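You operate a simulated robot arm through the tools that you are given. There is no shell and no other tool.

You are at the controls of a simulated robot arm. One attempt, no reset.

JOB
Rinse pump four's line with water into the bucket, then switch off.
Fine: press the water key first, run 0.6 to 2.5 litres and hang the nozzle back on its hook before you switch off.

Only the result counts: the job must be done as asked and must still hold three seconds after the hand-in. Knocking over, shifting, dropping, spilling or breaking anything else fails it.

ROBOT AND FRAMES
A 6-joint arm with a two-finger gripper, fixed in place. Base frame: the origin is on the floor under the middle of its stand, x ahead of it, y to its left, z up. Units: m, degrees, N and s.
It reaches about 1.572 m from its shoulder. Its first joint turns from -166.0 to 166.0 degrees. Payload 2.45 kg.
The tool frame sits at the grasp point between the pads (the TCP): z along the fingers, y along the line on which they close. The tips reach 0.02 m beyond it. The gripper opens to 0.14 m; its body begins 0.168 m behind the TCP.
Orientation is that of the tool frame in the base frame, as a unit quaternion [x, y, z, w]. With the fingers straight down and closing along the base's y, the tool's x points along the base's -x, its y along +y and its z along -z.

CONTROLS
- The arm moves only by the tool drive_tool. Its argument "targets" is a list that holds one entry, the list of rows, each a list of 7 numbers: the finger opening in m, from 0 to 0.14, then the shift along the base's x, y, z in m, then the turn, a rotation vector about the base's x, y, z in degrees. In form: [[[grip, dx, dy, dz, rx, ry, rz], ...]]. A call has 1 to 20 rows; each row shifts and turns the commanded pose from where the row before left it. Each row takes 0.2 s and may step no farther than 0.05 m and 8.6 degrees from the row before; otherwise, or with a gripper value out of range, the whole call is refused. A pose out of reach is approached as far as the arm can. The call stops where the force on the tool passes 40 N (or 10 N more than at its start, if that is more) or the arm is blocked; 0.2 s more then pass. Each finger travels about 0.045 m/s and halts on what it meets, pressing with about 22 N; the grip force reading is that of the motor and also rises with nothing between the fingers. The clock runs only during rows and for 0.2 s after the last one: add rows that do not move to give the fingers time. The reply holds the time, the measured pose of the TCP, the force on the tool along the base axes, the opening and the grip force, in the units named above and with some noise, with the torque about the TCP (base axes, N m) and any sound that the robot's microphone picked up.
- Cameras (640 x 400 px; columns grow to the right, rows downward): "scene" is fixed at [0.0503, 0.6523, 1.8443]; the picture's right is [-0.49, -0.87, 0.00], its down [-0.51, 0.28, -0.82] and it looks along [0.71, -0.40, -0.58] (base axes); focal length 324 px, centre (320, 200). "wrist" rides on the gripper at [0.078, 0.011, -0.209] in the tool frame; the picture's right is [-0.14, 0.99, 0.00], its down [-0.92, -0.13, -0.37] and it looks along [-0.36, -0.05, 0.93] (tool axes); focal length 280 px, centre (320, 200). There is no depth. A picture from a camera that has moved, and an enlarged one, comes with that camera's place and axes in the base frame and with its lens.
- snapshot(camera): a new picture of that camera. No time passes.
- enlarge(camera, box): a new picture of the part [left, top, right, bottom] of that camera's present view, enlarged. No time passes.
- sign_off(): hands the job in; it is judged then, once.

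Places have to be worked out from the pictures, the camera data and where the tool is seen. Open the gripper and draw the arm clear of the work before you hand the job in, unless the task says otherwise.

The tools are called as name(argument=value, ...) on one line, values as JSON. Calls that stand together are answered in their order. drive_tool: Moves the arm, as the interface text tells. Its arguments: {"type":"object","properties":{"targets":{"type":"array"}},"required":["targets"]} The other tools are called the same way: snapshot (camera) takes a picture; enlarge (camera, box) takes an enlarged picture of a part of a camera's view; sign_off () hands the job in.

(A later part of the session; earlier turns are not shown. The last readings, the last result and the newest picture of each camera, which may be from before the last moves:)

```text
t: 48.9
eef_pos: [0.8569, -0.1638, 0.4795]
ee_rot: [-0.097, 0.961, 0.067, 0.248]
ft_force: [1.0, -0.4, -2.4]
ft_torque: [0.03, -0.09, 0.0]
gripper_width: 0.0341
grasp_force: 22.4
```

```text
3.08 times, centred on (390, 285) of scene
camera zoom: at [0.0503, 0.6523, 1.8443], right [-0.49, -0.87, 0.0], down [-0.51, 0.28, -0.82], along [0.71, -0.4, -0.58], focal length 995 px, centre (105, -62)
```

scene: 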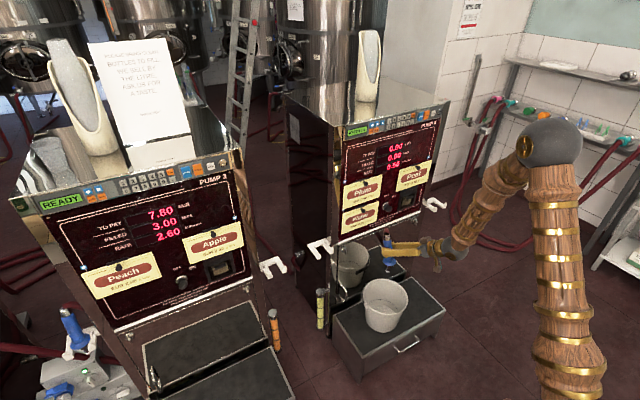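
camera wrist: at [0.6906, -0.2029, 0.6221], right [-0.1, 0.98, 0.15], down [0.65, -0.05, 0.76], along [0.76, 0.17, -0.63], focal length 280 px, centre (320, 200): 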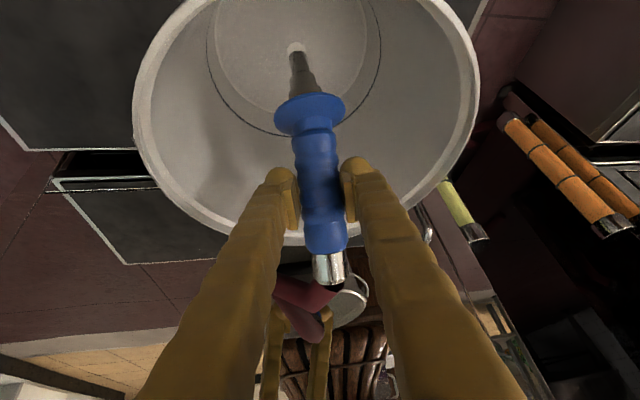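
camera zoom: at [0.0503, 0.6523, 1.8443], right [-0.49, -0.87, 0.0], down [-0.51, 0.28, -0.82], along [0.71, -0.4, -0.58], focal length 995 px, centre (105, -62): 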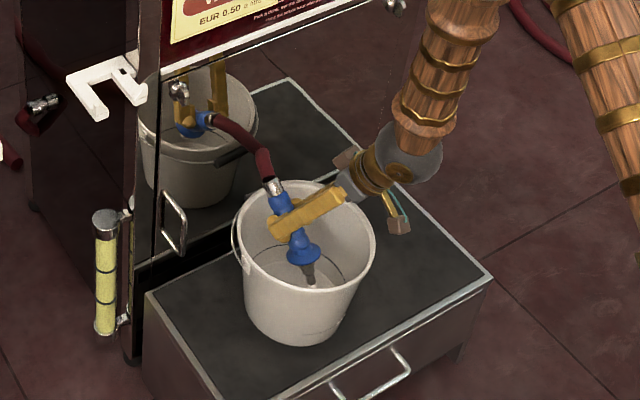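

Everything lines up inside the bucket. I'll lower further in small steps until the tip reaches the bottom.

drive_tool(targets=[[[0.01, 0.0, 0.0, -0.02, 0, 0, 0], [0.01, 0.0, 0.0, -0.02, 0, 0, 0], [0.01, 0.0, 0.0, -0.02, 0, 0, 0], [0.01, 0.0, 0.0, -0.015, 0, 0, 0], [0.01, 0.0, 0.0, -0.01, 0, 0, 0], [0.01, 0.0, 0.0, 0.0, 0, 0, 0]]])

snapshot(camera="wrist")

enlarge(camera="scene", box=[340, 240, 440, 330])

```text
t: 50.3
eef_pos: [0.8588, -0.1621, 0.3968]
ee_rot: [-0.098, 0.961, 0.068, 0.248]
ft_force: [3.5, 1.5, 19.4]
ft_torque: [0.05, 0.11, -0.01]
gripper_width: 0.0341
grasp_force: 21.8
```

```text
taken
camera wrist: at [0.6912, -0.2024, 0.5384], right [-0.1, 0.98, 0.15], down [0.65, -0.05, 0.76], along [0.76, 0.17, -0.63], focal length 280 px, centre (320, 200)
```

wrist: 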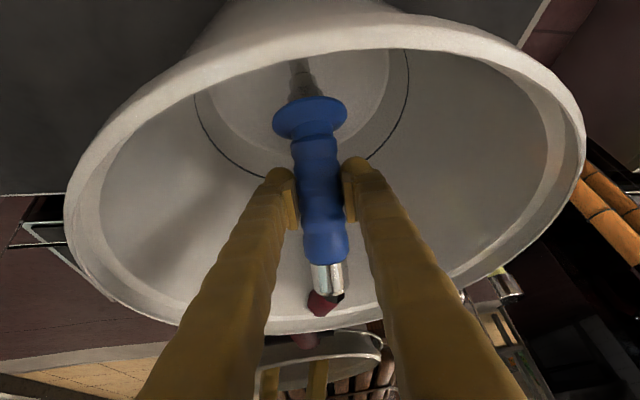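

```text
4.44 times, centred on (390, 285) of scene
camera zoom: at [0.0503, 0.6523, 1.8443], right [-0.49, -0.87, 0.0], down [-0.51, 0.28, -0.82], along [0.71, -0.4, -0.58], focal length 1438 px, centre (9, -178)
```

zoom: 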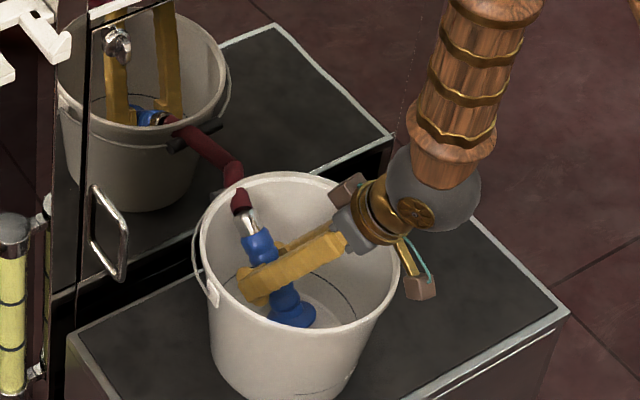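

The tip touched the bottom at TCP z ≈ 0.397. I'll relieve the pressure slightly and ease the nozzle's top end towards the far wall before releasing.

drive_tool(targets=[[[0.01, 0.0, 0.0, 0.003, 0, 0, 0], [0.01, 0.003, 0.001, 0.001, 0, 0, 0], [0.01, 0.0, 0.0, 0.0, 0, 0, 0]]])

```text
t: 51.1
eef_pos: [0.8596, -0.1623, 0.3985]
ee_rot: [-0.098, 0.961, 0.068, 0.248]
ft_force: [-2.0, -0.6, -3.9]
ft_torque: [0.0, -0.09, 0.01]
gripper_width: 0.0339
grasp_force: 22.0
```

The contact is relieved, with only the nozzle weight on the hand. I'll settle down 1 mm and open the fingers gently.

drive_tool(targets=[[[0.01, 0.0, 0.0, -0.0015, 0, 0, 0], [0.034, 0.0, 0.0, 0.0, 0, 0, 0], [0.037, 0.0, 0.0, 0.0, 0, 0, 0], [0.041, 0.0, 0.0, 0.0, 0, 0, 0], [0.046, 0.0, 0.0, 0.0, 0, 0, 0], [0.052, 0.0, 0.0, 0.0, 0, 0, 0], [0.06, 0.0, 0.0, 0.0, 0, 0, 0], [0.06, 0.0, 0.0, 0.0, 0, 0, 0], [0.06, 0.0, 0.0, 0.0, 0, 0, 0]]])

snapshot(camera="wrist")

enlarge(camera="scene", box=[340, 240, 440, 330])

```text
t: 53.1
eef_pos: [0.8591, -0.1634, 0.3978]
ee_rot: [-0.097, 0.962, 0.066, 0.248]
ft_force: [-0.1, 0.0, 0.1]
ft_torque: [-0.01, 0.02, 0.01]
gripper_width: 0.0603
grasp_force: 0.1
```

```text
taken
camera wrist: at [0.6932, -0.2018, 0.5406], right [-0.1, 0.98, 0.15], down [0.65, -0.05, 0.76], along [0.76, 0.17, -0.63], focal length 280 px, centre (320, 200)
```

wrist: 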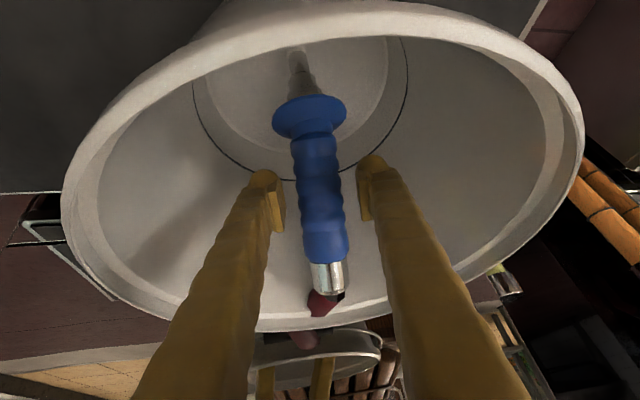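

```text
4.44 times, centred on (390, 285) of scene
camera zoom: at [0.0503, 0.6523, 1.8443], right [-0.49, -0.87, 0.0], down [-0.51, 0.28, -0.82], along [0.71, -0.4, -0.58], focal length 1438 px, centre (9, -178)
```

zoom: 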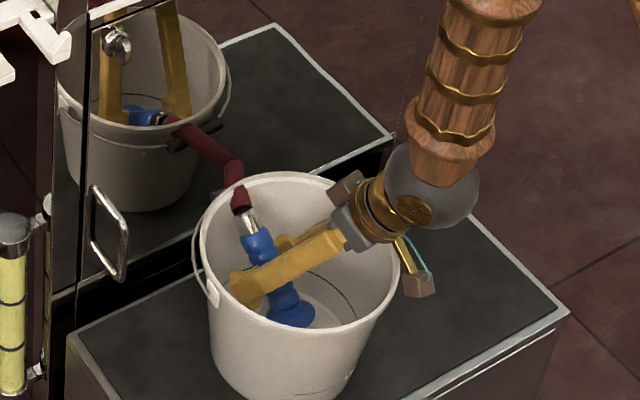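

The nozzle stands steady, leaning in the bucket. I'll back the fingers out along the tool axis.

drive_tool(targets=[[[0.06, -0.0046, -0.0018, 0.0087, 0, 0, 0], [0.06, -0.0092, -0.0035, 0.0174, 0, 0, 0], [0.06, -0.0092, -0.0035, 0.0174, 0, 0, 0], [0.06, -0.0092, -0.0035, 0.0174, 0, 0, 0], [0.06, -0.0092, -0.0035, 0.0174, 0, 0, 0], [0.06, -0.0092, -0.0035, 0.0174, 0, 0, 0], [0.06, -0.0138, -0.0052, 0.026, 0, 0, 0], [0.06, -0.0138, -0.0052, 0.026, 0, 0, 0], [0.06, -0.0138, -0.0052, 0.026, 0, 0, 0], [0.06, 0.0, 0.0, 0.0, 0, 0, 0]]])

snapshot(camera="wrist")

snapshot(camera="scene")

```text
t: 55.3
eef_pos: [0.767, -0.1982, 0.5726]
ee_rot: [-0.098, 0.962, 0.067, 0.247]
ft_force: [-0.4, 0.0, 0.0]
ft_torque: [0.01, 0.0, 0.01]
gripper_width: 0.0603
grasp_force: 0.1
```

```text
taken
camera wrist: at [0.6005, -0.2369, 0.7149], right [-0.1, 0.98, 0.15], down [0.65, -0.05, 0.76], along [0.75, 0.17, -0.63], focal length 280 px, centre (320, 200)
```

wrist: 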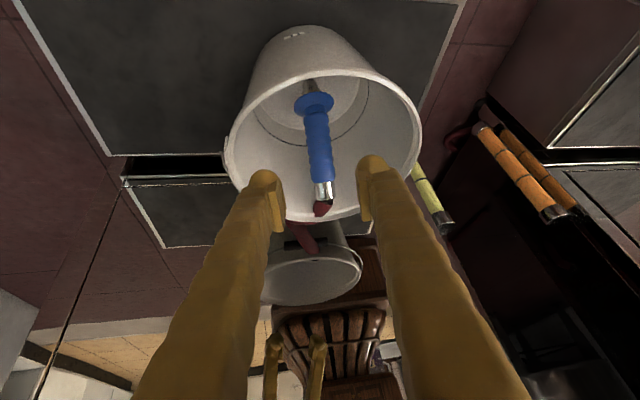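

```text
taken
```

scene: 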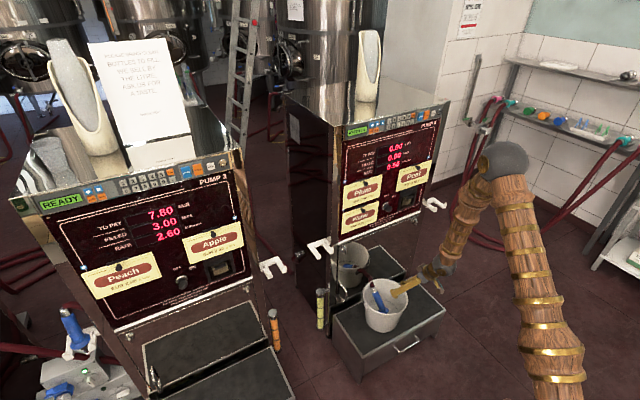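

The nozzle stays put in the bucket. Next I'll raise the hand, close the fingers and swing it level towards START at about (0.985, -0.352, 1.340).

drive_tool(targets=[[[0.06, -0.005, -0.005, 0.03, 0, 0, 0], [0.06, -0.005, -0.005, 0.04, 0, 0, 0], [0.06, -0.005, -0.005, 0.04, 0, 0, 0], [0.04, -0.005, -0.005, 0.04, 0, 0, 0], [0.02, -0.005, -0.005, 0.04, 0, 0, 0], [0.0, 0.002, -0.0075, 0.035, 1.413, -3.74, 0], [0.0, 0.002, -0.0075, 0.035, 1.413, -3.74, 0], [0.0, 0.002, -0.0075, 0.035, 1.413, -3.74, 0], [0.0, 0.002, -0.0075, 0.035, 1.413, -3.74, 0], [0.0, 0.002, -0.0075, 0.035, 1.413, -3.74, 0], [0.0, 0.002, -0.0075, 0.035, 1.413, -3.74, 0], [0.0, 0.002, -0.0075, 0.035, 1.413, -3.74, 0], [0.0, 0.002, -0.0075, 0.035, 1.413, -3.74, 0], [0.0, 0.002, -0.0075, 0.035, 1.413, -3.74, 0], [0.0, 0.002, -0.0075, 0.035, 1.413, -3.74, 0], [0.0, 0.002, -0.0075, 0.035, 1.413, -3.74, 0], [0.0, 0.002, -0.0075, 0.03, 1.413, -3.74, 0], [0.0, 0.002, -0.0075, 0.03, 1.413, -3.74, 0], [0.0, 0.002, -0.0075, 0.03, 1.413, -3.74, 0], [0.0, 0.0, 0.0, 0.0, 0, 0, 0]]])

snapshot(camera="wrist")

snapshot(camera="scene")

```text
t: 59.5
eef_pos: [0.7719, -0.3267, 1.2372]
ee_rot: [-0.075, 0.729, 0.176, 0.657]
ft_force: [0.1, -0.6, 0.3]
ft_torque: [0.0, -0.02, 0.02]
gripper_width: 0.0
grasp_force: 21.7
```

```text
taken
camera wrist: at [0.5646, -0.3827, 1.1757], right [-0.32, 0.9, 0.29], down [-0.19, -0.36, 0.91], along [0.93, 0.24, 0.28], focal length 280 px, centre (320, 200)
```

wrist: 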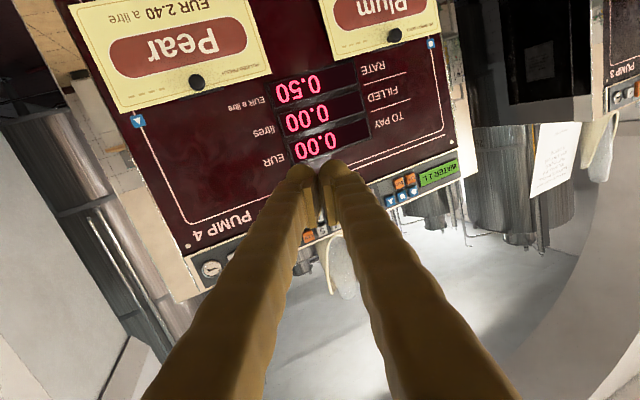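

```text
taken
```

scene: 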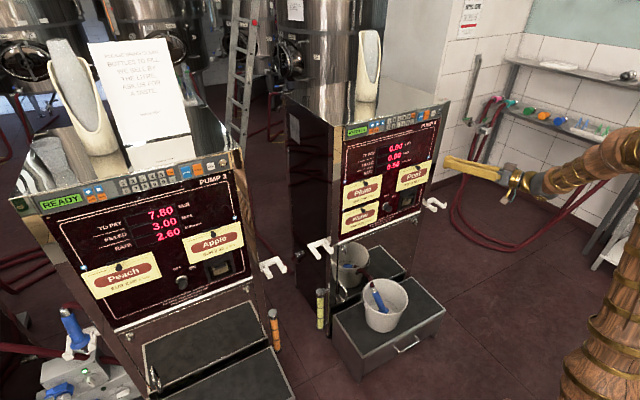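

The display still shows "WATER 1 L", ready to start. I'll move up in front of START and check the alignment.

drive_tool(targets=[[[0.0, 0.01, -0.002, 0.02, 0, 0, 0], [0.0, 0.015, -0.003, 0.02, 0, 0, 0], [0.0, 0.015, -0.003, 0.02, 0, 0, 0], [0.0, 0.015, -0.003, 0.02, 0, 0, 0], [0.0, 0.015, -0.003, 0.02, 0, 0, 0], [0.0, 0.015, -0.002, 0.002, 0, 0, 0], [0.0, 0.0, 0.0, 0.0, 0, 0, 0]]])

snapshot(camera="wrist")

enlarge(camera="scene", box=[390, 95, 470, 145])

```text
t: 61.1
eef_pos: [0.8564, -0.3436, 1.3388]
ee_rot: [-0.075, 0.729, 0.175, 0.657]
ft_force: [0.5, -0.3, -0.2]
ft_torque: [-0.03, -0.02, 0.04]
gripper_width: 0.0002
grasp_force: 21.8
```

```text
taken
camera wrist: at [0.6483, -0.3988, 1.2781], right [-0.32, 0.9, 0.29], down [-0.18, -0.36, 0.91], along [0.93, 0.24, 0.28], focal length 280 px, centre (320, 200)
```

wrist: 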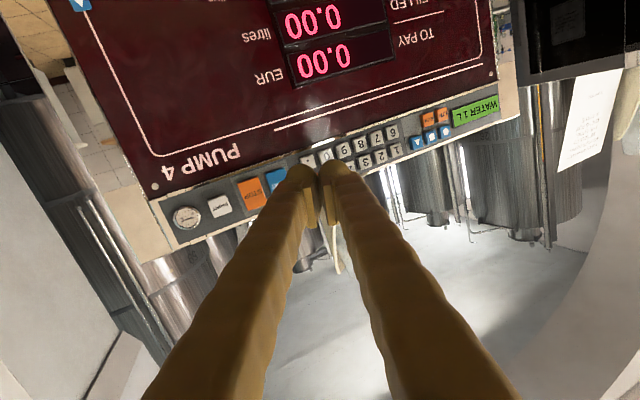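

```text
8.00 times, centred on (430, 120) of scene
camera zoom: at [0.0503, 0.6523, 1.8443], right [-0.49, -0.87, 0.0], down [-0.51, 0.28, -0.82], along [0.71, -0.4, -0.58], focal length 2588 px, centre (-560, 840)
```

zoom: 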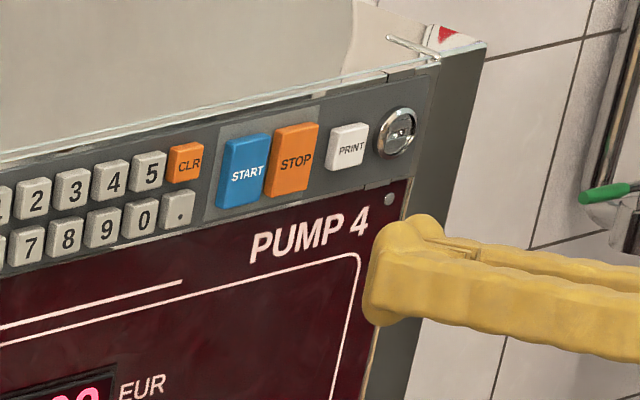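

I'll zoom the wrist view on START and STOP for a precise bearing.

enlarge(camera="wrist", box=[210, 130, 370, 230])

```text
4.00 times, centred on (290, 180) of wrist
camera zoom: at [0.6483, -0.3988, 1.2781], right [-0.32, 0.9, 0.29], down [-0.18, -0.36, 0.91], along [0.93, 0.24, 0.28], focal length 1122 px, centre (440, 280)
```

zoom: 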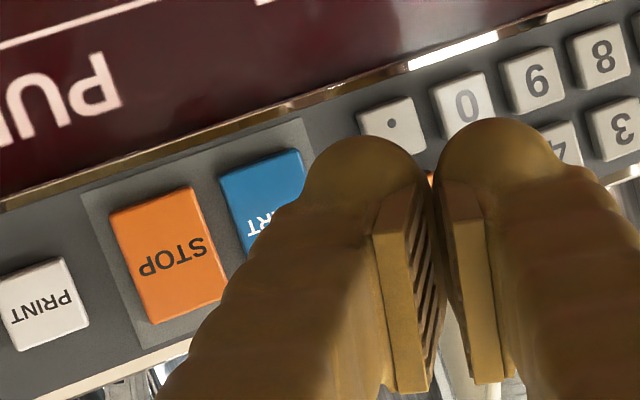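

START comes out at (0.985, -0.353, 1.341), in line with the leading dome. The nozzle is seated in the bucket, so I'll press START.

drive_tool(targets=[[[0.0, 0.02, 0.0, 0.001, 0, 0, 0], [0.0, 0.03, 0.0, 0.0, 0, 0, 0], [0.0, 0.03, 0.0, 0.0, 0, 0, 0], [0.0, 0.01, 0.0, 0.0, 0, 0, 0], [0.0, 0.0, 0.0, 0.0, 0, 0, 0]]])

enlarge(camera="wrist", box=[210, 130, 370, 230])

enlarge(camera="scene", box=[390, 95, 470, 145])

```text
t: 62.3
eef_pos: [0.9456, -0.3439, 1.3382]
ee_rot: [-0.075, 0.729, 0.176, 0.657]
ft_force: [-0.6, 0.8, 0.3]
ft_torque: [0.02, -0.01, 0.01]
gripper_width: 0.0
grasp_force: 22.2
```

```text
4.00 times, centred on (290, 180) of wrist
camera zoom: at [0.7366, -0.3981, 1.278], right [-0.32, 0.9, 0.29], down [-0.18, -0.36, 0.91], along [0.93, 0.24, 0.28], focal length 1122 px, centre (440, 280)
```

zoom: 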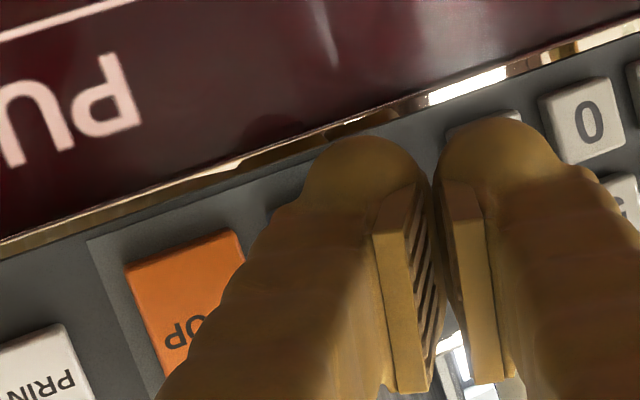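

```text
8.00 times, centred on (430, 120) of scene
camera zoom: at [0.0503, 0.6523, 1.8443], right [-0.49, -0.87, 0.0], down [-0.51, 0.28, -0.82], along [0.71, -0.4, -0.58], focal length 2588 px, centre (-560, 840)
```

zoom: 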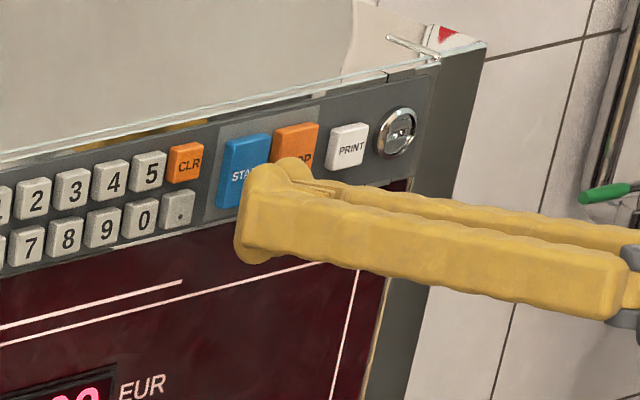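

The leading dome is right over START's centre. I'll step in until it clicks.

drive_tool(targets=[[[0.0, 0.006, 0.0, 0.001, 0, 0, 0], [0.0, 0.005, 0.0, 0.0, 0, 0, 0], [0.0, 0.003, 0.0, 0.0, 0, 0, 0], [0.0, 0.002, 0.0, 0.0, 0, 0, 0], [0.0, 0.0, 0.0, 0.0, 0, 0, 0]]])

```text
t: 63.5
eef_pos: [0.9623, -0.3422, 1.3397]
ee_rot: [-0.075, 0.729, 0.176, 0.657]
ft_force: [-1.3, 0.2, -0.2]
ft_torque: [0.0, 0.02, -0.04]
gripper_width: 0.0
grasp_force: 22.0
```

I'm barely at contact. I'll advance another few millimetres.

drive_tool(targets=[[[0.0, 0.002, 0.0, 0.0, 0, 0, 0], [0.0, 0.002, 0.0, 0.0, 0, 0, 0], [0.0, 0.0, 0.0, 0.0, 0, 0, 0]]])

enlarge(camera="scene", box=[335, 105, 455, 180])

```text
t: 64.3
eef_pos: [0.9657, -0.3436, 1.3419]
ee_rot: [-0.075, 0.729, 0.175, 0.657]
ft_force: [-2.2, 0.3, -1.0]
ft_torque: [0.01, -0.01, 0.0]
gripper_width: 0.0001
grasp_force: 22.1
heard: click
```

```text
5.33 times, centred on (395, 142) of scene
camera zoom: at [0.0503, 0.6523, 1.8443], right [-0.49, -0.87, 0.0], down [-0.51, 0.28, -0.82], along [0.71, -0.4, -0.58], focal length 1725 px, centre (-80, 507)
```

zoom: 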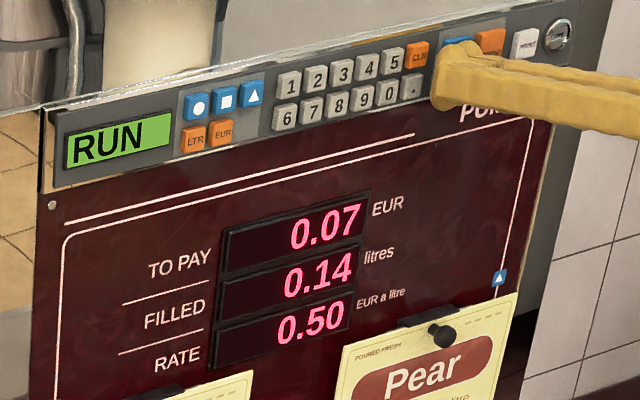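

The display shows RUN with 0.14 L filled. I'll check the bucket and back off the key.

enlarge(camera="scene", box=[320, 230, 460, 350])

drive_tool(targets=[[[0.0, -0.01, 0.0, 0.0, 0, 0, 0], [0.0, -0.02, 0.0, 0.0, 0, 0, 0], [0.0, 0.0, 0.0, 0.0, 0, 0, 0]]])

enlarge(camera="scene", box=[320, 110, 440, 350])

```text
3.33 times, centred on (390, 290) of scene
camera zoom: at [0.0503, 0.6523, 1.8443], right [-0.49, -0.87, 0.0], down [-0.51, 0.28, -0.82], along [0.71, -0.4, -0.58], focal length 1078 px, centre (87, -100)
```

zoom: 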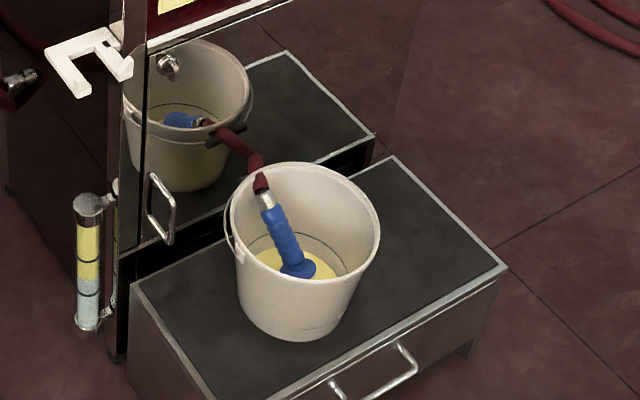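

```text
t: 65.1
eef_pos: [0.9359, -0.343, 1.3412]
ee_rot: [-0.076, 0.729, 0.175, 0.657]
ft_force: [-0.7, 0.0, -0.6]
ft_torque: [0.03, 0.02, 0.03]
gripper_width: 0.0
grasp_force: 21.9
```

```text
1.67 times, centred on (380, 230) of scene
camera zoom: at [0.0503, 0.6523, 1.8443], right [-0.49, -0.87, 0.0], down [-0.51, 0.28, -0.82], along [0.71, -0.4, -0.58], focal length 539 px, centre (220, 150)
```

zoom: 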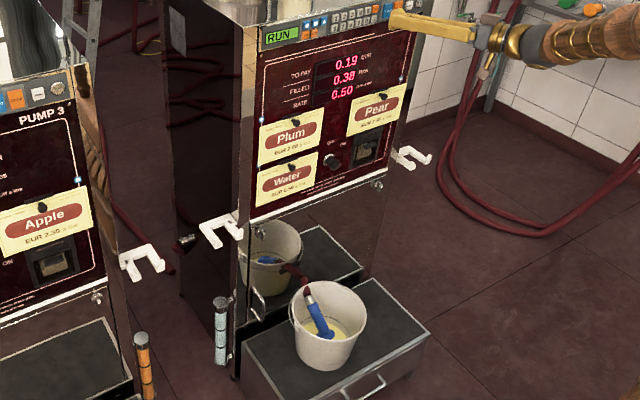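

It's flowing into the bucket at about 0.3 L/s, and the sight glass is clearing. I'll wait for the preset litre to finish.

drive_tool(targets=[[[0.0, -0.02, 0.0, 0.0, 0, 0, 0], [0.0, -0.02, 0.0, 0.0, 0, 0, 0], [0.0, -0.01, 0.0, 0.0, 0, 0, 0], [0.0, 0.0, 0.0, 0.0, 0, 0, 0], [0.0, 0.0, 0.0, 0.0, 0, 0, 0], [0.0, 0.0, 0.0, 0.0, 0, 0, 0], [0.0, 0.0, 0.0, 0.0, 0, 0, 0], [0.0, 0.0, 0.0, 0.0, 0, 0, 0], [0.0, 0.0, 0.0, 0.0, 0, 0, 0], [0.0, 0.0, 0.0, 0.0, 0, 0, 0]]])

enlarge(camera="scene", box=[335, 105, 455, 180])

enlarge(camera="scene", box=[310, 230, 450, 350])

```text
t: 67.3
eef_pos: [0.8856, -0.344, 1.3392]
ee_rot: [-0.074, 0.729, 0.175, 0.657]
ft_force: [-0.1, 0.0, 0.7]
ft_torque: [0.01, 0.04, 0.04]
gripper_width: 0.0001
grasp_force: 22.3
```

```text
5.33 times, centred on (395, 142) of scene
camera zoom: at [0.0503, 0.6523, 1.8443], right [-0.49, -0.87, 0.0], down [-0.51, 0.28, -0.82], along [0.71, -0.4, -0.58], focal length 1725 px, centre (-80, 507)
```

zoom: 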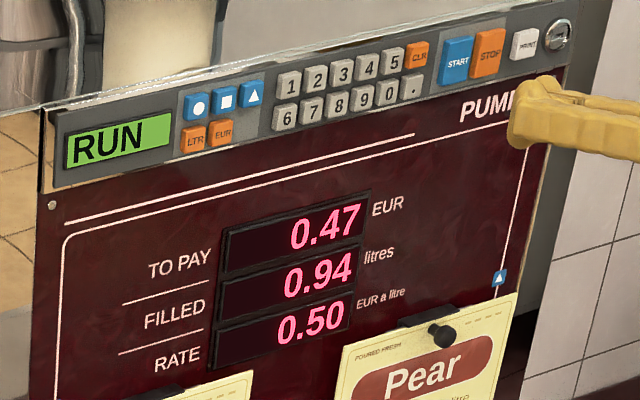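

```text
3.33 times, centred on (380, 290) of scene
camera zoom: at [0.0503, 0.6523, 1.8443], right [-0.49, -0.87, 0.0], down [-0.51, 0.28, -0.82], along [0.71, -0.4, -0.58], focal length 1078 px, centre (120, -100)
```

zoom: 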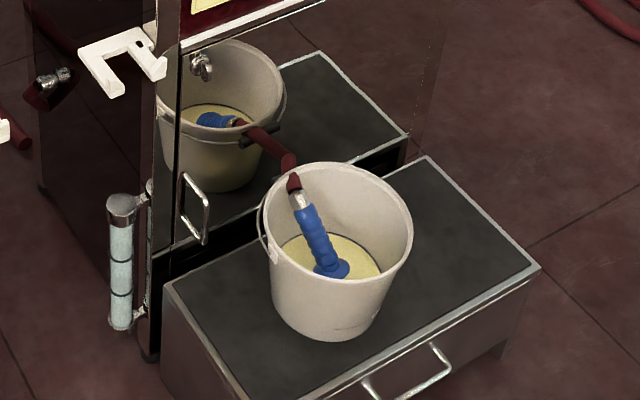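

It's at 0.94 L with the sight glass clear. I'll wait a short moment to confirm it stops by itself at 1 L.

drive_tool(targets=[[[0.0, 0.0, 0.0, 0.0, 0, 0, 0], [0.0, 0.0, 0.0, 0.0, 0, 0, 0], [0.0, 0.0, 0.0, 0.0, 0, 0, 0]]])

enlarge(camera="scene", box=[335, 105, 455, 180])

```text
t: 68.1
eef_pos: [0.8838, -0.3448, 1.3404]
ee_rot: [-0.075, 0.729, 0.176, 0.657]
ft_force: [-0.3, -0.6, 0.0]
ft_torque: [-0.01, 0.02, -0.02]
gripper_width: 0.0001
grasp_force: 21.7
```

```text
5.33 times, centred on (395, 142) of scene
camera zoom: at [0.0503, 0.6523, 1.8443], right [-0.49, -0.87, 0.0], down [-0.51, 0.28, -0.82], along [0.71, -0.4, -0.58], focal length 1725 px, centre (-80, 507)
```

zoom: 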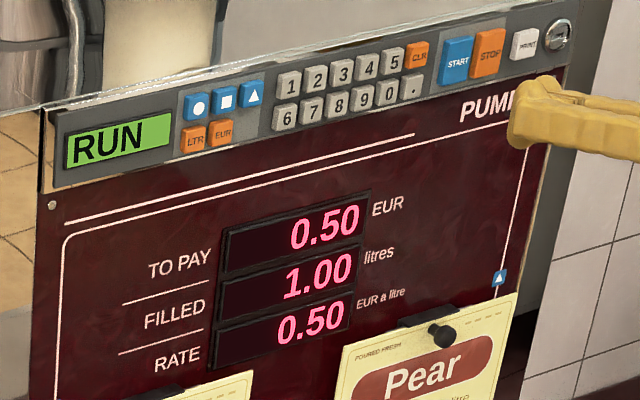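

It stopped at 1.00 L. I'll move back a bit and confirm the count holds and the status changes.

drive_tool(targets=[[[0.0, -0.02, 0.0, 0.0, 0, 0, 0], [0.0, -0.03, 0.0, 0.0, 0, 0, 0], [0.0, -0.03, 0.0, 0.0, 0, 0, 0], [0.0, 0.0, 0.0, 0.0, 0, 0, 0]]])

enlarge(camera="scene", box=[335, 105, 455, 180])

enlarge(camera="scene", box=[320, 230, 460, 350])

```text
t: 69.1
eef_pos: [0.8061, -0.3436, 1.3397]
ee_rot: [-0.075, 0.729, 0.175, 0.657]
ft_force: [0.4, 0.2, 0.3]
ft_torque: [0.01, 0.0, -0.03]
gripper_width: 0.0
grasp_force: 22.6
```

```text
5.33 times, centred on (395, 142) of scene
camera zoom: at [0.0503, 0.6523, 1.8443], right [-0.49, -0.87, 0.0], down [-0.51, 0.28, -0.82], along [0.71, -0.4, -0.58], focal length 1725 px, centre (-80, 507)
```

zoom: 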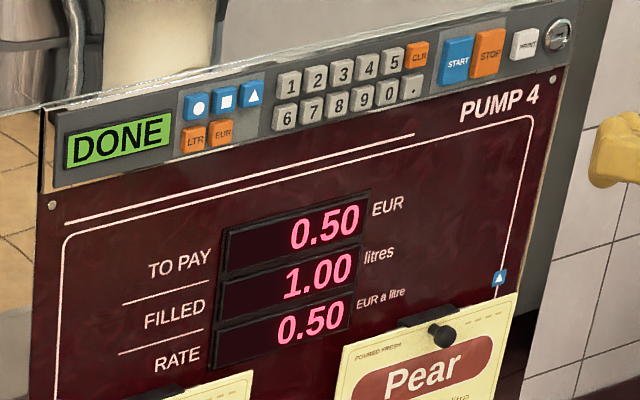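

```text
3.33 times, centred on (390, 290) of scene
camera zoom: at [0.0503, 0.6523, 1.8443], right [-0.49, -0.87, 0.0], down [-0.51, 0.28, -0.82], along [0.71, -0.4, -0.58], focal length 1078 px, centre (87, -100)
```

zoom: 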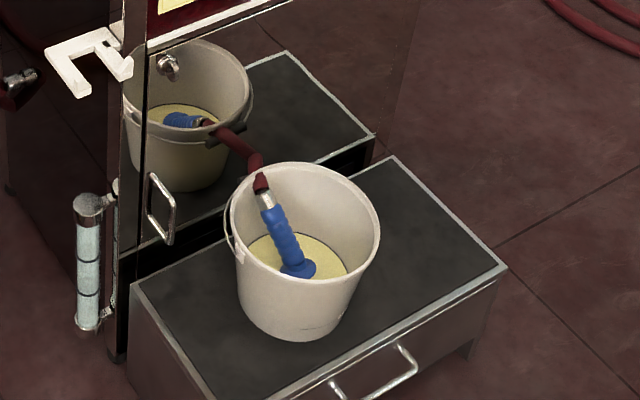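

DONE at 1.00 L, and the nozzle is still seated in the bucket. I'll retrace my path back down to the pre-grasp point above the bucket.

drive_tool(targets=[[[0.0, -0.017, 0.0085, -0.034, 0, 0, 0], [0.0, -0.017, 0.0085, -0.034, 0, 0, 0], [0.0, 0.0, 0.0, -0.034, 0, 0, 0], [0.0, -0.002, 0.0075, -0.03, -1.413, 3.74, 0], [0.0, -0.002, 0.0075, -0.03, -1.413, 3.74, 0], [0.0, -0.002, 0.0075, -0.03, -1.413, 3.74, 0], [0.0, -0.002, 0.0075, -0.035, -1.413, 3.74, 0], [0.0, -0.002, 0.0075, -0.035, -1.413, 3.74, 0], [0.0, -0.002, 0.0075, -0.035, -1.413, 3.74, 0], [0.0, -0.002, 0.0075, -0.035, -1.413, 3.74, 0], [0.0, -0.002, 0.0075, -0.035, -1.413, 3.74, 0], [0.0, -0.002, 0.0075, -0.035, -1.413, 3.74, 0], [0.02, -0.002, 0.0075, -0.035, -1.413, 3.74, 0], [0.04, -0.002, 0.0075, -0.035, -1.413, 3.74, 0], [0.06, -0.002, 0.0075, -0.035, -1.413, 3.74, 0], [0.06, -0.002, 0.0075, -0.035, -1.413, 3.74, 0], [0.06, -0.002, 0.0075, -0.03, -1.413, 3.74, 0], [0.06, 0.0, 0.0, 0.0, 0, 0, 0], [0.06, 0.0, 0.0, 0.0, 0, 0, 0]]])

snapshot(camera="wrist")

```text
t: 73.1
eef_pos: [0.7443, -0.2207, 0.7697]
ee_rot: [-0.098, 0.962, 0.067, 0.247]
ft_force: [-0.1, 0.1, 0.2]
ft_torque: [0.01, -0.07, -0.01]
gripper_width: 0.0603
grasp_force: 0.0
```

```text
taken
camera wrist: at [0.5772, -0.2594, 0.9132], right [-0.1, 0.98, 0.15], down [0.65, -0.05, 0.76], along [0.75, 0.17, -0.63], focal length 280 px, centre (320, 200)
```

wrist: 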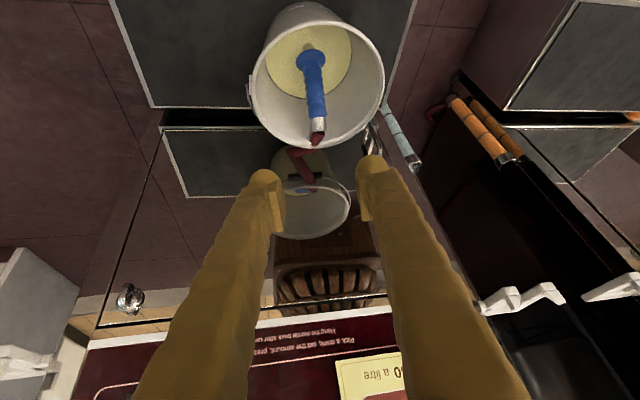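

The orientation is restored exactly. I'll descend to the earlier pre-grasp point and compare with my earlier picture.

drive_tool(targets=[[[0.06, 0.0045, 0.0045, -0.04, 0, 0, 0], [0.06, 0.0045, 0.0045, -0.04, 0, 0, 0], [0.06, 0.0045, 0.0045, -0.04, 0, 0, 0], [0.06, 0.0045, 0.0045, -0.04, 0, 0, 0], [0.06, 0.0045, 0.0045, -0.037, 0, 0, 0], [0.06, 0.0, 0.0, 0.0, 0, 0, 0], [0.06, 0.0, 0.0, 0.0, 0, 0, 0]]])

snapshot(camera="wrist")

```text
t: 74.7
eef_pos: [0.7644, -0.1992, 0.5733]
ee_rot: [-0.098, 0.962, 0.067, 0.248]
ft_force: [-0.2, -0.7, -0.3]
ft_torque: [-0.02, 0.01, -0.03]
gripper_width: 0.0601
grasp_force: 0.0
```

```text
taken
camera wrist: at [0.5984, -0.2383, 0.7153], right [-0.1, 0.98, 0.15], down [0.65, -0.05, 0.76], along [0.76, 0.17, -0.63], focal length 280 px, centre (320, 200)
```

wrist: 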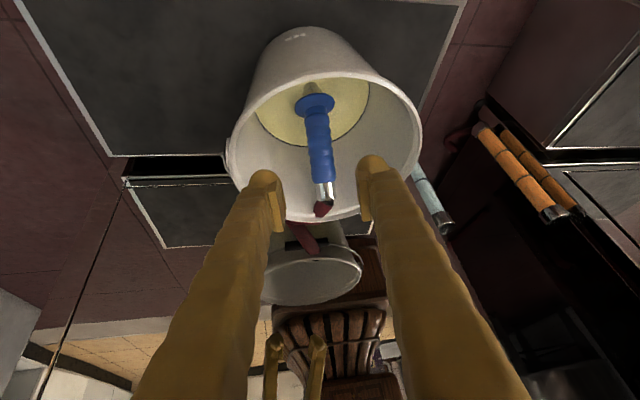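

The picture matches the earlier one, so the nozzle hasn't moved. I'll slide the open fingers back down around the handle.

drive_tool(targets=[[[0.06, 0.014, 0.0053, -0.026, 0, 0, 0], [0.06, 0.014, 0.0053, -0.026, 0, 0, 0], [0.06, 0.014, 0.0053, -0.026, 0, 0, 0], [0.06, 0.0105, 0.004, -0.0195, 0, 0, 0], [0.06, 0.0105, 0.004, -0.0195, 0, 0, 0], [0.06, 0.0105, 0.004, -0.0195, 0, 0, 0], [0.06, 0.0105, 0.004, -0.0195, 0, 0, 0], [0.06, 0.0105, 0.004, -0.0185, 0, 0, 0], [0.06, 0.0, 0.0, 0.0, 0, 0, 0], [0.06, 0.0, 0.0, 0.0, 0, 0, 0]]])

snapshot(camera="wrist")

enlarge(camera="scene", box=[340, 240, 440, 330])

```text
t: 76.9
eef_pos: [0.8604, -0.1641, 0.3976]
ee_rot: [-0.097, 0.962, 0.067, 0.247]
ft_force: [-0.5, 0.1, -0.2]
ft_torque: [0.0, 0.04, -0.02]
gripper_width: 0.0602
grasp_force: 0.1
```

```text
taken
camera wrist: at [0.6942, -0.2027, 0.5406], right [-0.1, 0.98, 0.15], down [0.65, -0.05, 0.76], along [0.76, 0.17, -0.63], focal length 280 px, centre (320, 200)
```

wrist: 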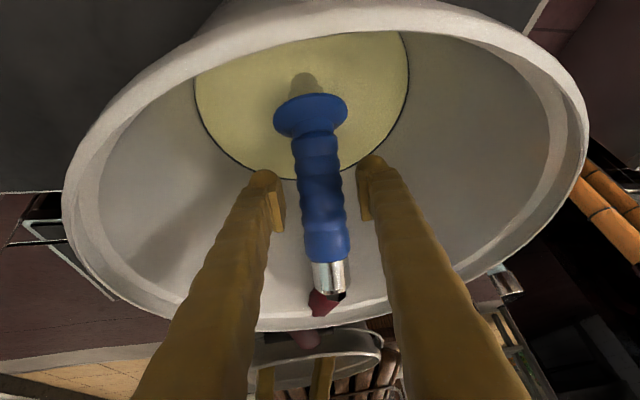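

```text
4.44 times, centred on (390, 285) of scene
camera zoom: at [0.0503, 0.6523, 1.8443], right [-0.49, -0.87, 0.0], down [-0.51, 0.28, -0.82], along [0.71, -0.4, -0.58], focal length 1438 px, centre (9, -178)
```

zoom: 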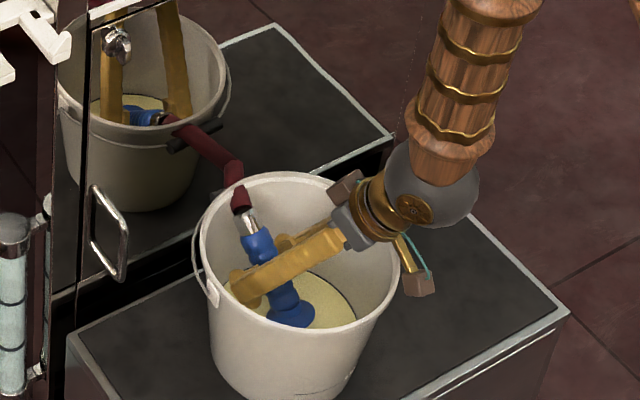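

The nozzle sits between the pads exactly as I left it. I'll close the grip.

drive_tool(targets=[[[0.05, 0.0, 0.0, 0.0, 0, 0, 0], [0.04, 0.0, 0.0, 0.0, 0, 0, 0], [0.03, 0.0, 0.0, 0.0, 0, 0, 0], [0.02, 0.0, 0.0, 0.0, 0, 0, 0], [0.01, 0.0, 0.0, 0.0, 0, 0, 0], [0.01, 0.0, 0.0, 0.0, 0, 0, 0], [0.01, 0.0, 0.0, 0.0, 0, 0, 0]]])

snapshot(camera="wrist")

```text
t: 78.5
eef_pos: [0.86, -0.164, 0.3975]
ee_rot: [-0.098, 0.962, 0.067, 0.248]
ft_force: [-0.9, 1.0, -0.3]
ft_torque: [0.09, 0.04, -0.05]
gripper_width: 0.0338
grasp_force: 21.7
```

```text
taken
camera wrist: at [0.6942, -0.2027, 0.5407], right [-0.1, 0.98, 0.15], down [0.65, -0.05, 0.76], along [0.76, 0.17, -0.63], focal length 280 px, centre (320, 200)
```

wrist: 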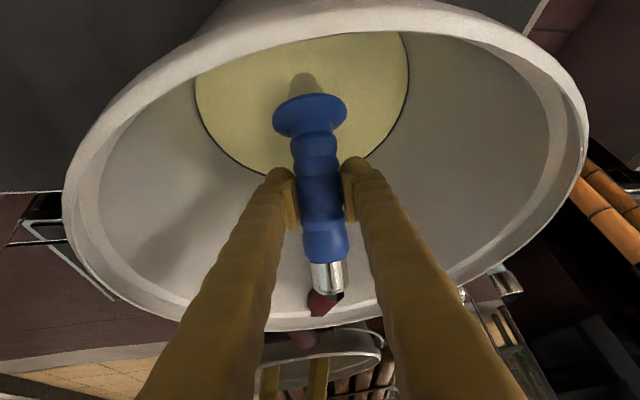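

The grip is solid. I'll lift slowly within the bucket, pause for any drips, then raise clear.

drive_tool(targets=[[[0.01, 0.0, 0.0, 0.01, 0, 0, 0], [0.01, 0.0, 0.0, 0.015, 0, 0, 0], [0.01, 0.0, 0.0, 0.02, 0, 0, 0], [0.01, 0.0, 0.0, 0.02, 0, 0, 0], [0.01, 0.0, 0.0, 0.0, 0, 0, 0], [0.01, 0.0, 0.0, 0.0, 0, 0, 0], [0.01, 0.0, 0.0, 0.0, 0, 0, 0], [0.01, 0.0, 0.0, 0.0, 0, 0, 0], [0.01, 0.0, 0.0, 0.0, 0, 0, 0]]])

snapshot(camera="wrist")

enlarge(camera="scene", box=[320, 230, 460, 350])

```text
t: 80.5
eef_pos: [0.861, -0.1629, 0.4615]
ee_rot: [-0.098, 0.961, 0.067, 0.248]
ft_force: [-0.5, -0.2, -2.7]
ft_torque: [0.04, -0.12, 0.05]
gripper_width: 0.0337
grasp_force: 22.3
```

```text
taken
camera wrist: at [0.6944, -0.2024, 0.6046], right [-0.1, 0.98, 0.15], down [0.65, -0.05, 0.76], along [0.76, 0.17, -0.63], focal length 280 px, centre (320, 200)
```

wrist: 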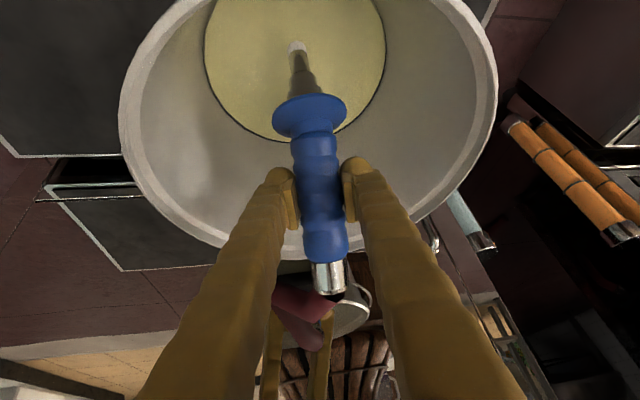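

```text
3.33 times, centred on (390, 290) of scene
camera zoom: at [0.0503, 0.6523, 1.8443], right [-0.49, -0.87, 0.0], down [-0.51, 0.28, -0.82], along [0.71, -0.4, -0.58], focal length 1078 px, centre (87, -100)
```

zoom: 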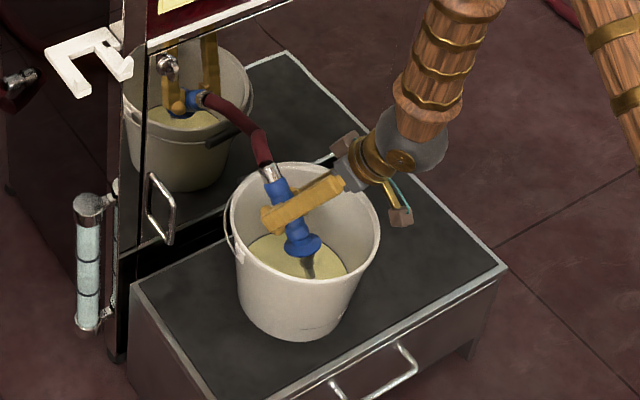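

No drips are visible, and the nozzle sits in the grip as before. I'll raise it clear of the bucket and undo the 25° pitch.

drive_tool(targets=[[[0.01, 0.0, 0.0, 0.02, 0, 0, 0], [0.01, 0.0, 0.0, 0.03, 0, 0, 0], [0.01, 0.0, 0.0, 0.035, 0, 0, 0], [0.01, 0.0, 0.0, 0.035, 0, 0, 0], [0.01, 0.0, 0.0, 0.035, 0, 0, 0], [0.01, 0.0, 0.0, 0.035, 0, 0, 0], [0.01, -0.005, 0.0, 0.035, 0, 0, 0], [0.01, -0.008, 0.005, 0.035, 0, 0, 0], [0.01, -0.01, 0.005, 0.035, 0, 0, 0], [0.01, -0.01, 0.006, 0.035, 0, 0, 0], [0.01, 0.0, 0.0, 0.019, 0, 0, 0], [0.01, 0.0, 0.0, 0.0, 0.924, -4.05, -0.338], [0.01, 0.0, 0.0, 0.0, 0.924, -4.05, -0.338], [0.01, 0.0, 0.0, 0.0, 0.924, -4.05, -0.338], [0.01, 0.0, 0.0, 0.0, 0.924, -4.05, -0.338], [0.01, 0.0, 0.0, 0.0, 0.924, -4.05, -0.338], [0.01, 0.0, 0.0, 0.0, 0.924, -4.05, -0.338], [0.01, 0.0, 0.0, 0.0, 0, 0, 0], [0.01, 0.0, 0.0, 0.0, 0, 0, 0]]])

snapshot(camera="wrist")

snapshot(camera="scene")

```text
t: 84.5
eef_pos: [0.8284, -0.1472, 0.8104]
ee_rot: [-0.082, 0.885, 0.087, 0.45]
ft_force: [0.7, -0.5, -2.3]
ft_torque: [-0.02, -0.05, -0.04]
gripper_width: 0.0342
grasp_force: 21.9
```

```text
taken
camera wrist: at [0.6161, -0.1894, 0.8688], right [-0.14, 0.97, 0.19], down [0.28, -0.15, 0.95], along [0.95, 0.18, -0.25], focal length 280 px, centre (320, 200)
```

wrist: 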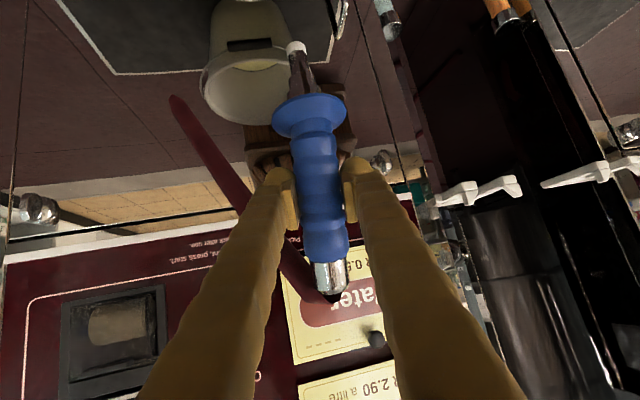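

```text
taken
```

scene: 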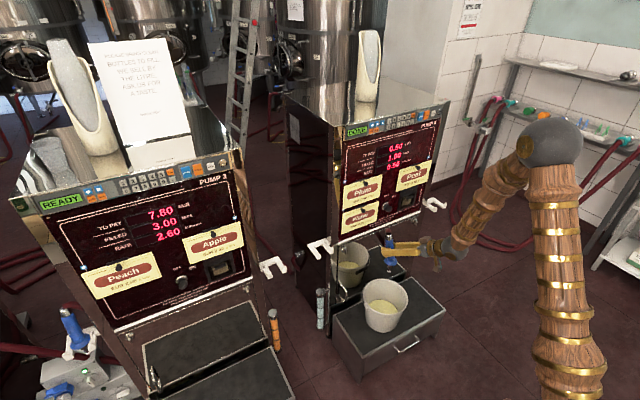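

The pose matches the outbound one. I'll check precisely how the nozzle sits in the grip compared with before.

enlarge(camera="wrist", box=[240, 30, 400, 130])

enlarge(camera="wrist", box=[240, 120, 400, 310])

```text
4.00 times, centred on (320, 80) of wrist
camera zoom: at [0.6161, -0.1894, 0.8688], right [-0.14, 0.97, 0.19], down [0.28, -0.15, 0.95], along [0.95, 0.18, -0.25], focal length 1122 px, centre (320, 680)
```

zoom: 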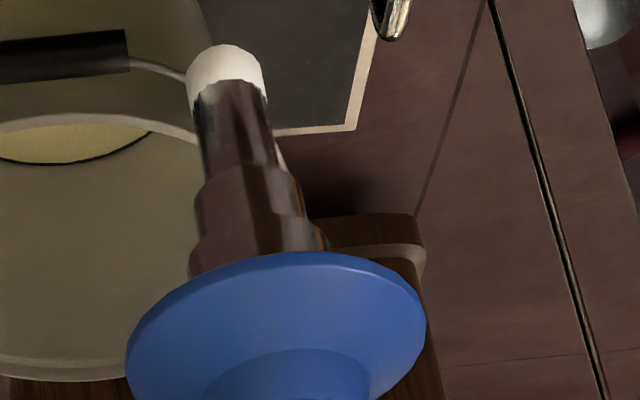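

```text
2.11 times, centred on (320, 215) of wrist
camera zoom: at [0.6161, -0.1894, 0.8688], right [-0.14, 0.97, 0.19], down [0.28, -0.15, 0.95], along [0.95, 0.18, -0.25], focal length 590 px, centre (320, 168)
```

zoom: 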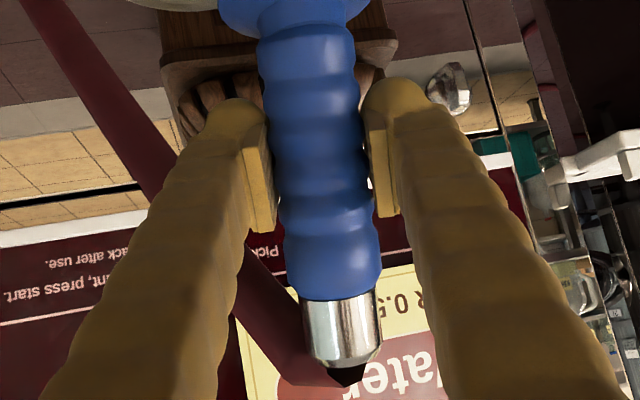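

The nozzle slid about 7 mm toward the palm when it touched the bottom, so I'll allow for that when hanging it. I'll carry it back to in front of the hook, slightly higher than on the way out.

drive_tool(targets=[[[0.01, 0.0, 0.01, 0.015, 0, 0, 0], [0.01, 0.0, 0.02, 0.0165, 0, 0, 0], [0.01, 0.0, 0.02, 0.0165, 0, 0, 0], [0.01, 0.0, 0.02, 0.0165, 0, 0, 0], [0.01, 0.0, 0.02, 0.0165, 0, 0, 0], [0.01, 0.0, 0.02, 0.0165, 0, 0, 0], [0.01, 0.0, 0.02, 0.0165, 0, 0, 0], [0.01, 0.0, 0.02, 0.0165, 0, 0, 0], [0.01, 0.015, 0.02, 0.0165, 0, 0, 0], [0.01, 0.015, 0.02, 0.0095, 0, 0, 0], [0.01, 0.015, 0.02, 0.009, 0, 0, 0], [0.01, 0.015, 0.02, 0.009, 0, 0, 0], [0.01, 0.015, 0.02, 0.0, 0, 0, 0], [0.01, 0.0156, 0.015, 0.0, 0, 0, 0], [0.01, 0.0, 0.0, 0.0, 0, 0, 0], [0.01, 0.0, 0.0, 0.0, 0, 0, 0]]])

snapshot(camera="wrist")

enlarge(camera="scene", box=[280, 180, 400, 280])

```text
t: 87.9
eef_pos: [0.9177, 0.1191, 0.9865]
ee_rot: [-0.081, 0.886, 0.087, 0.449]
ft_force: [0.5, 0.5, -2.0]
ft_torque: [-0.02, 0.0, -0.03]
gripper_width: 0.0343
grasp_force: 21.5
```

```text
taken
camera wrist: at [0.7071, 0.0766, 1.044], right [-0.14, 0.97, 0.19], down [0.28, -0.15, 0.95], along [0.95, 0.19, -0.25], focal length 280 px, centre (320, 200)
```

wrist: 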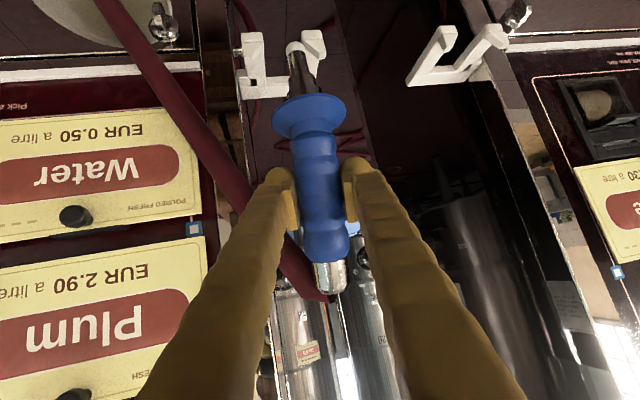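

```text
4.00 times, centred on (340, 230) of scene
camera zoom: at [0.0503, 0.6523, 1.8443], right [-0.49, -0.87, 0.0], down [-0.51, 0.28, -0.82], along [0.71, -0.4, -0.58], focal length 1294 px, centre (240, 80)
```

zoom: 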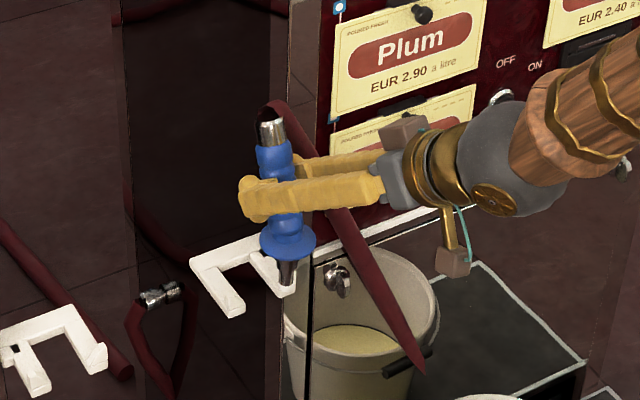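

The nozzle is lined up in front of its hook, above the prongs. I'll move in over the fork.

drive_tool(targets=[[[0.01, 0.01, 0.0, 0.0, 0, 0, 0], [0.01, 0.015, 0.0, 0.0, 0, 0, 0], [0.01, 0.015, 0.0, 0.0, 0, 0, 0], [0.01, 0.015, 0.0, 0.0, 0, 0, 0], [0.01, 0.015, 0.0, 0.0, 0, 0, 0], [0.01, 0.015, -0.001, 0.0, 0, 0, 0], [0.01, 0.006, 0.0, 0.0, 0, 0, 0], [0.01, 0.0, 0.0, -0.012, 0, 0, 0], [0.01, 0.0, 0.0, -0.012, 0, 0, 0], [0.01, 0.0, 0.0, 0.0, 0, 0, 0], [0.01, 0.0, 0.0, 0.0, 0, 0, 0]]])

enlarge(camera="wrist", box=[220, 40, 440, 260])

enlarge(camera="scene", box=[280, 180, 400, 280])

```text
t: 90.3
eef_pos: [1.009, 0.119, 0.9616]
ee_rot: [-0.081, 0.885, 0.087, 0.45]
ft_force: [0.4, 0.1, -1.9]
ft_torque: [-0.01, -0.01, 0.02]
gripper_width: 0.0347
grasp_force: 21.8
```

```text
1.82 times, centred on (330, 150) of wrist
camera zoom: at [0.7971, 0.0752, 1.0197], right [-0.14, 0.97, 0.19], down [0.28, -0.15, 0.95], along [0.95, 0.18, -0.25], focal length 510 px, centre (302, 291)
```

zoom: 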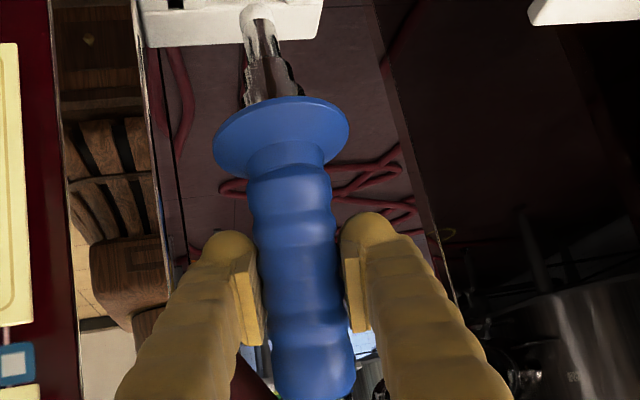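

```text
4.00 times, centred on (340, 230) of scene
camera zoom: at [0.0503, 0.6523, 1.8443], right [-0.49, -0.87, 0.0], down [-0.51, 0.28, -0.82], along [0.71, -0.4, -0.58], focal length 1294 px, centre (240, 80)
```

zoom: 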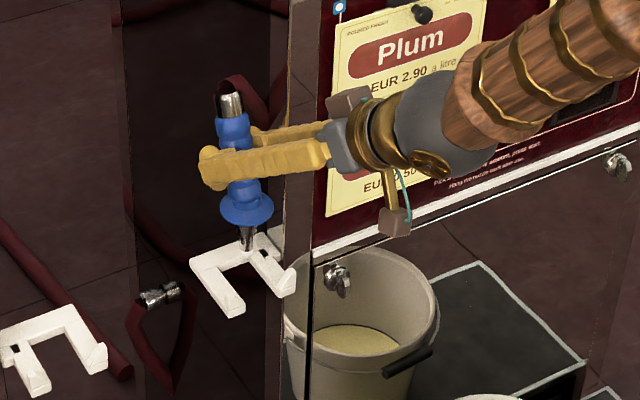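

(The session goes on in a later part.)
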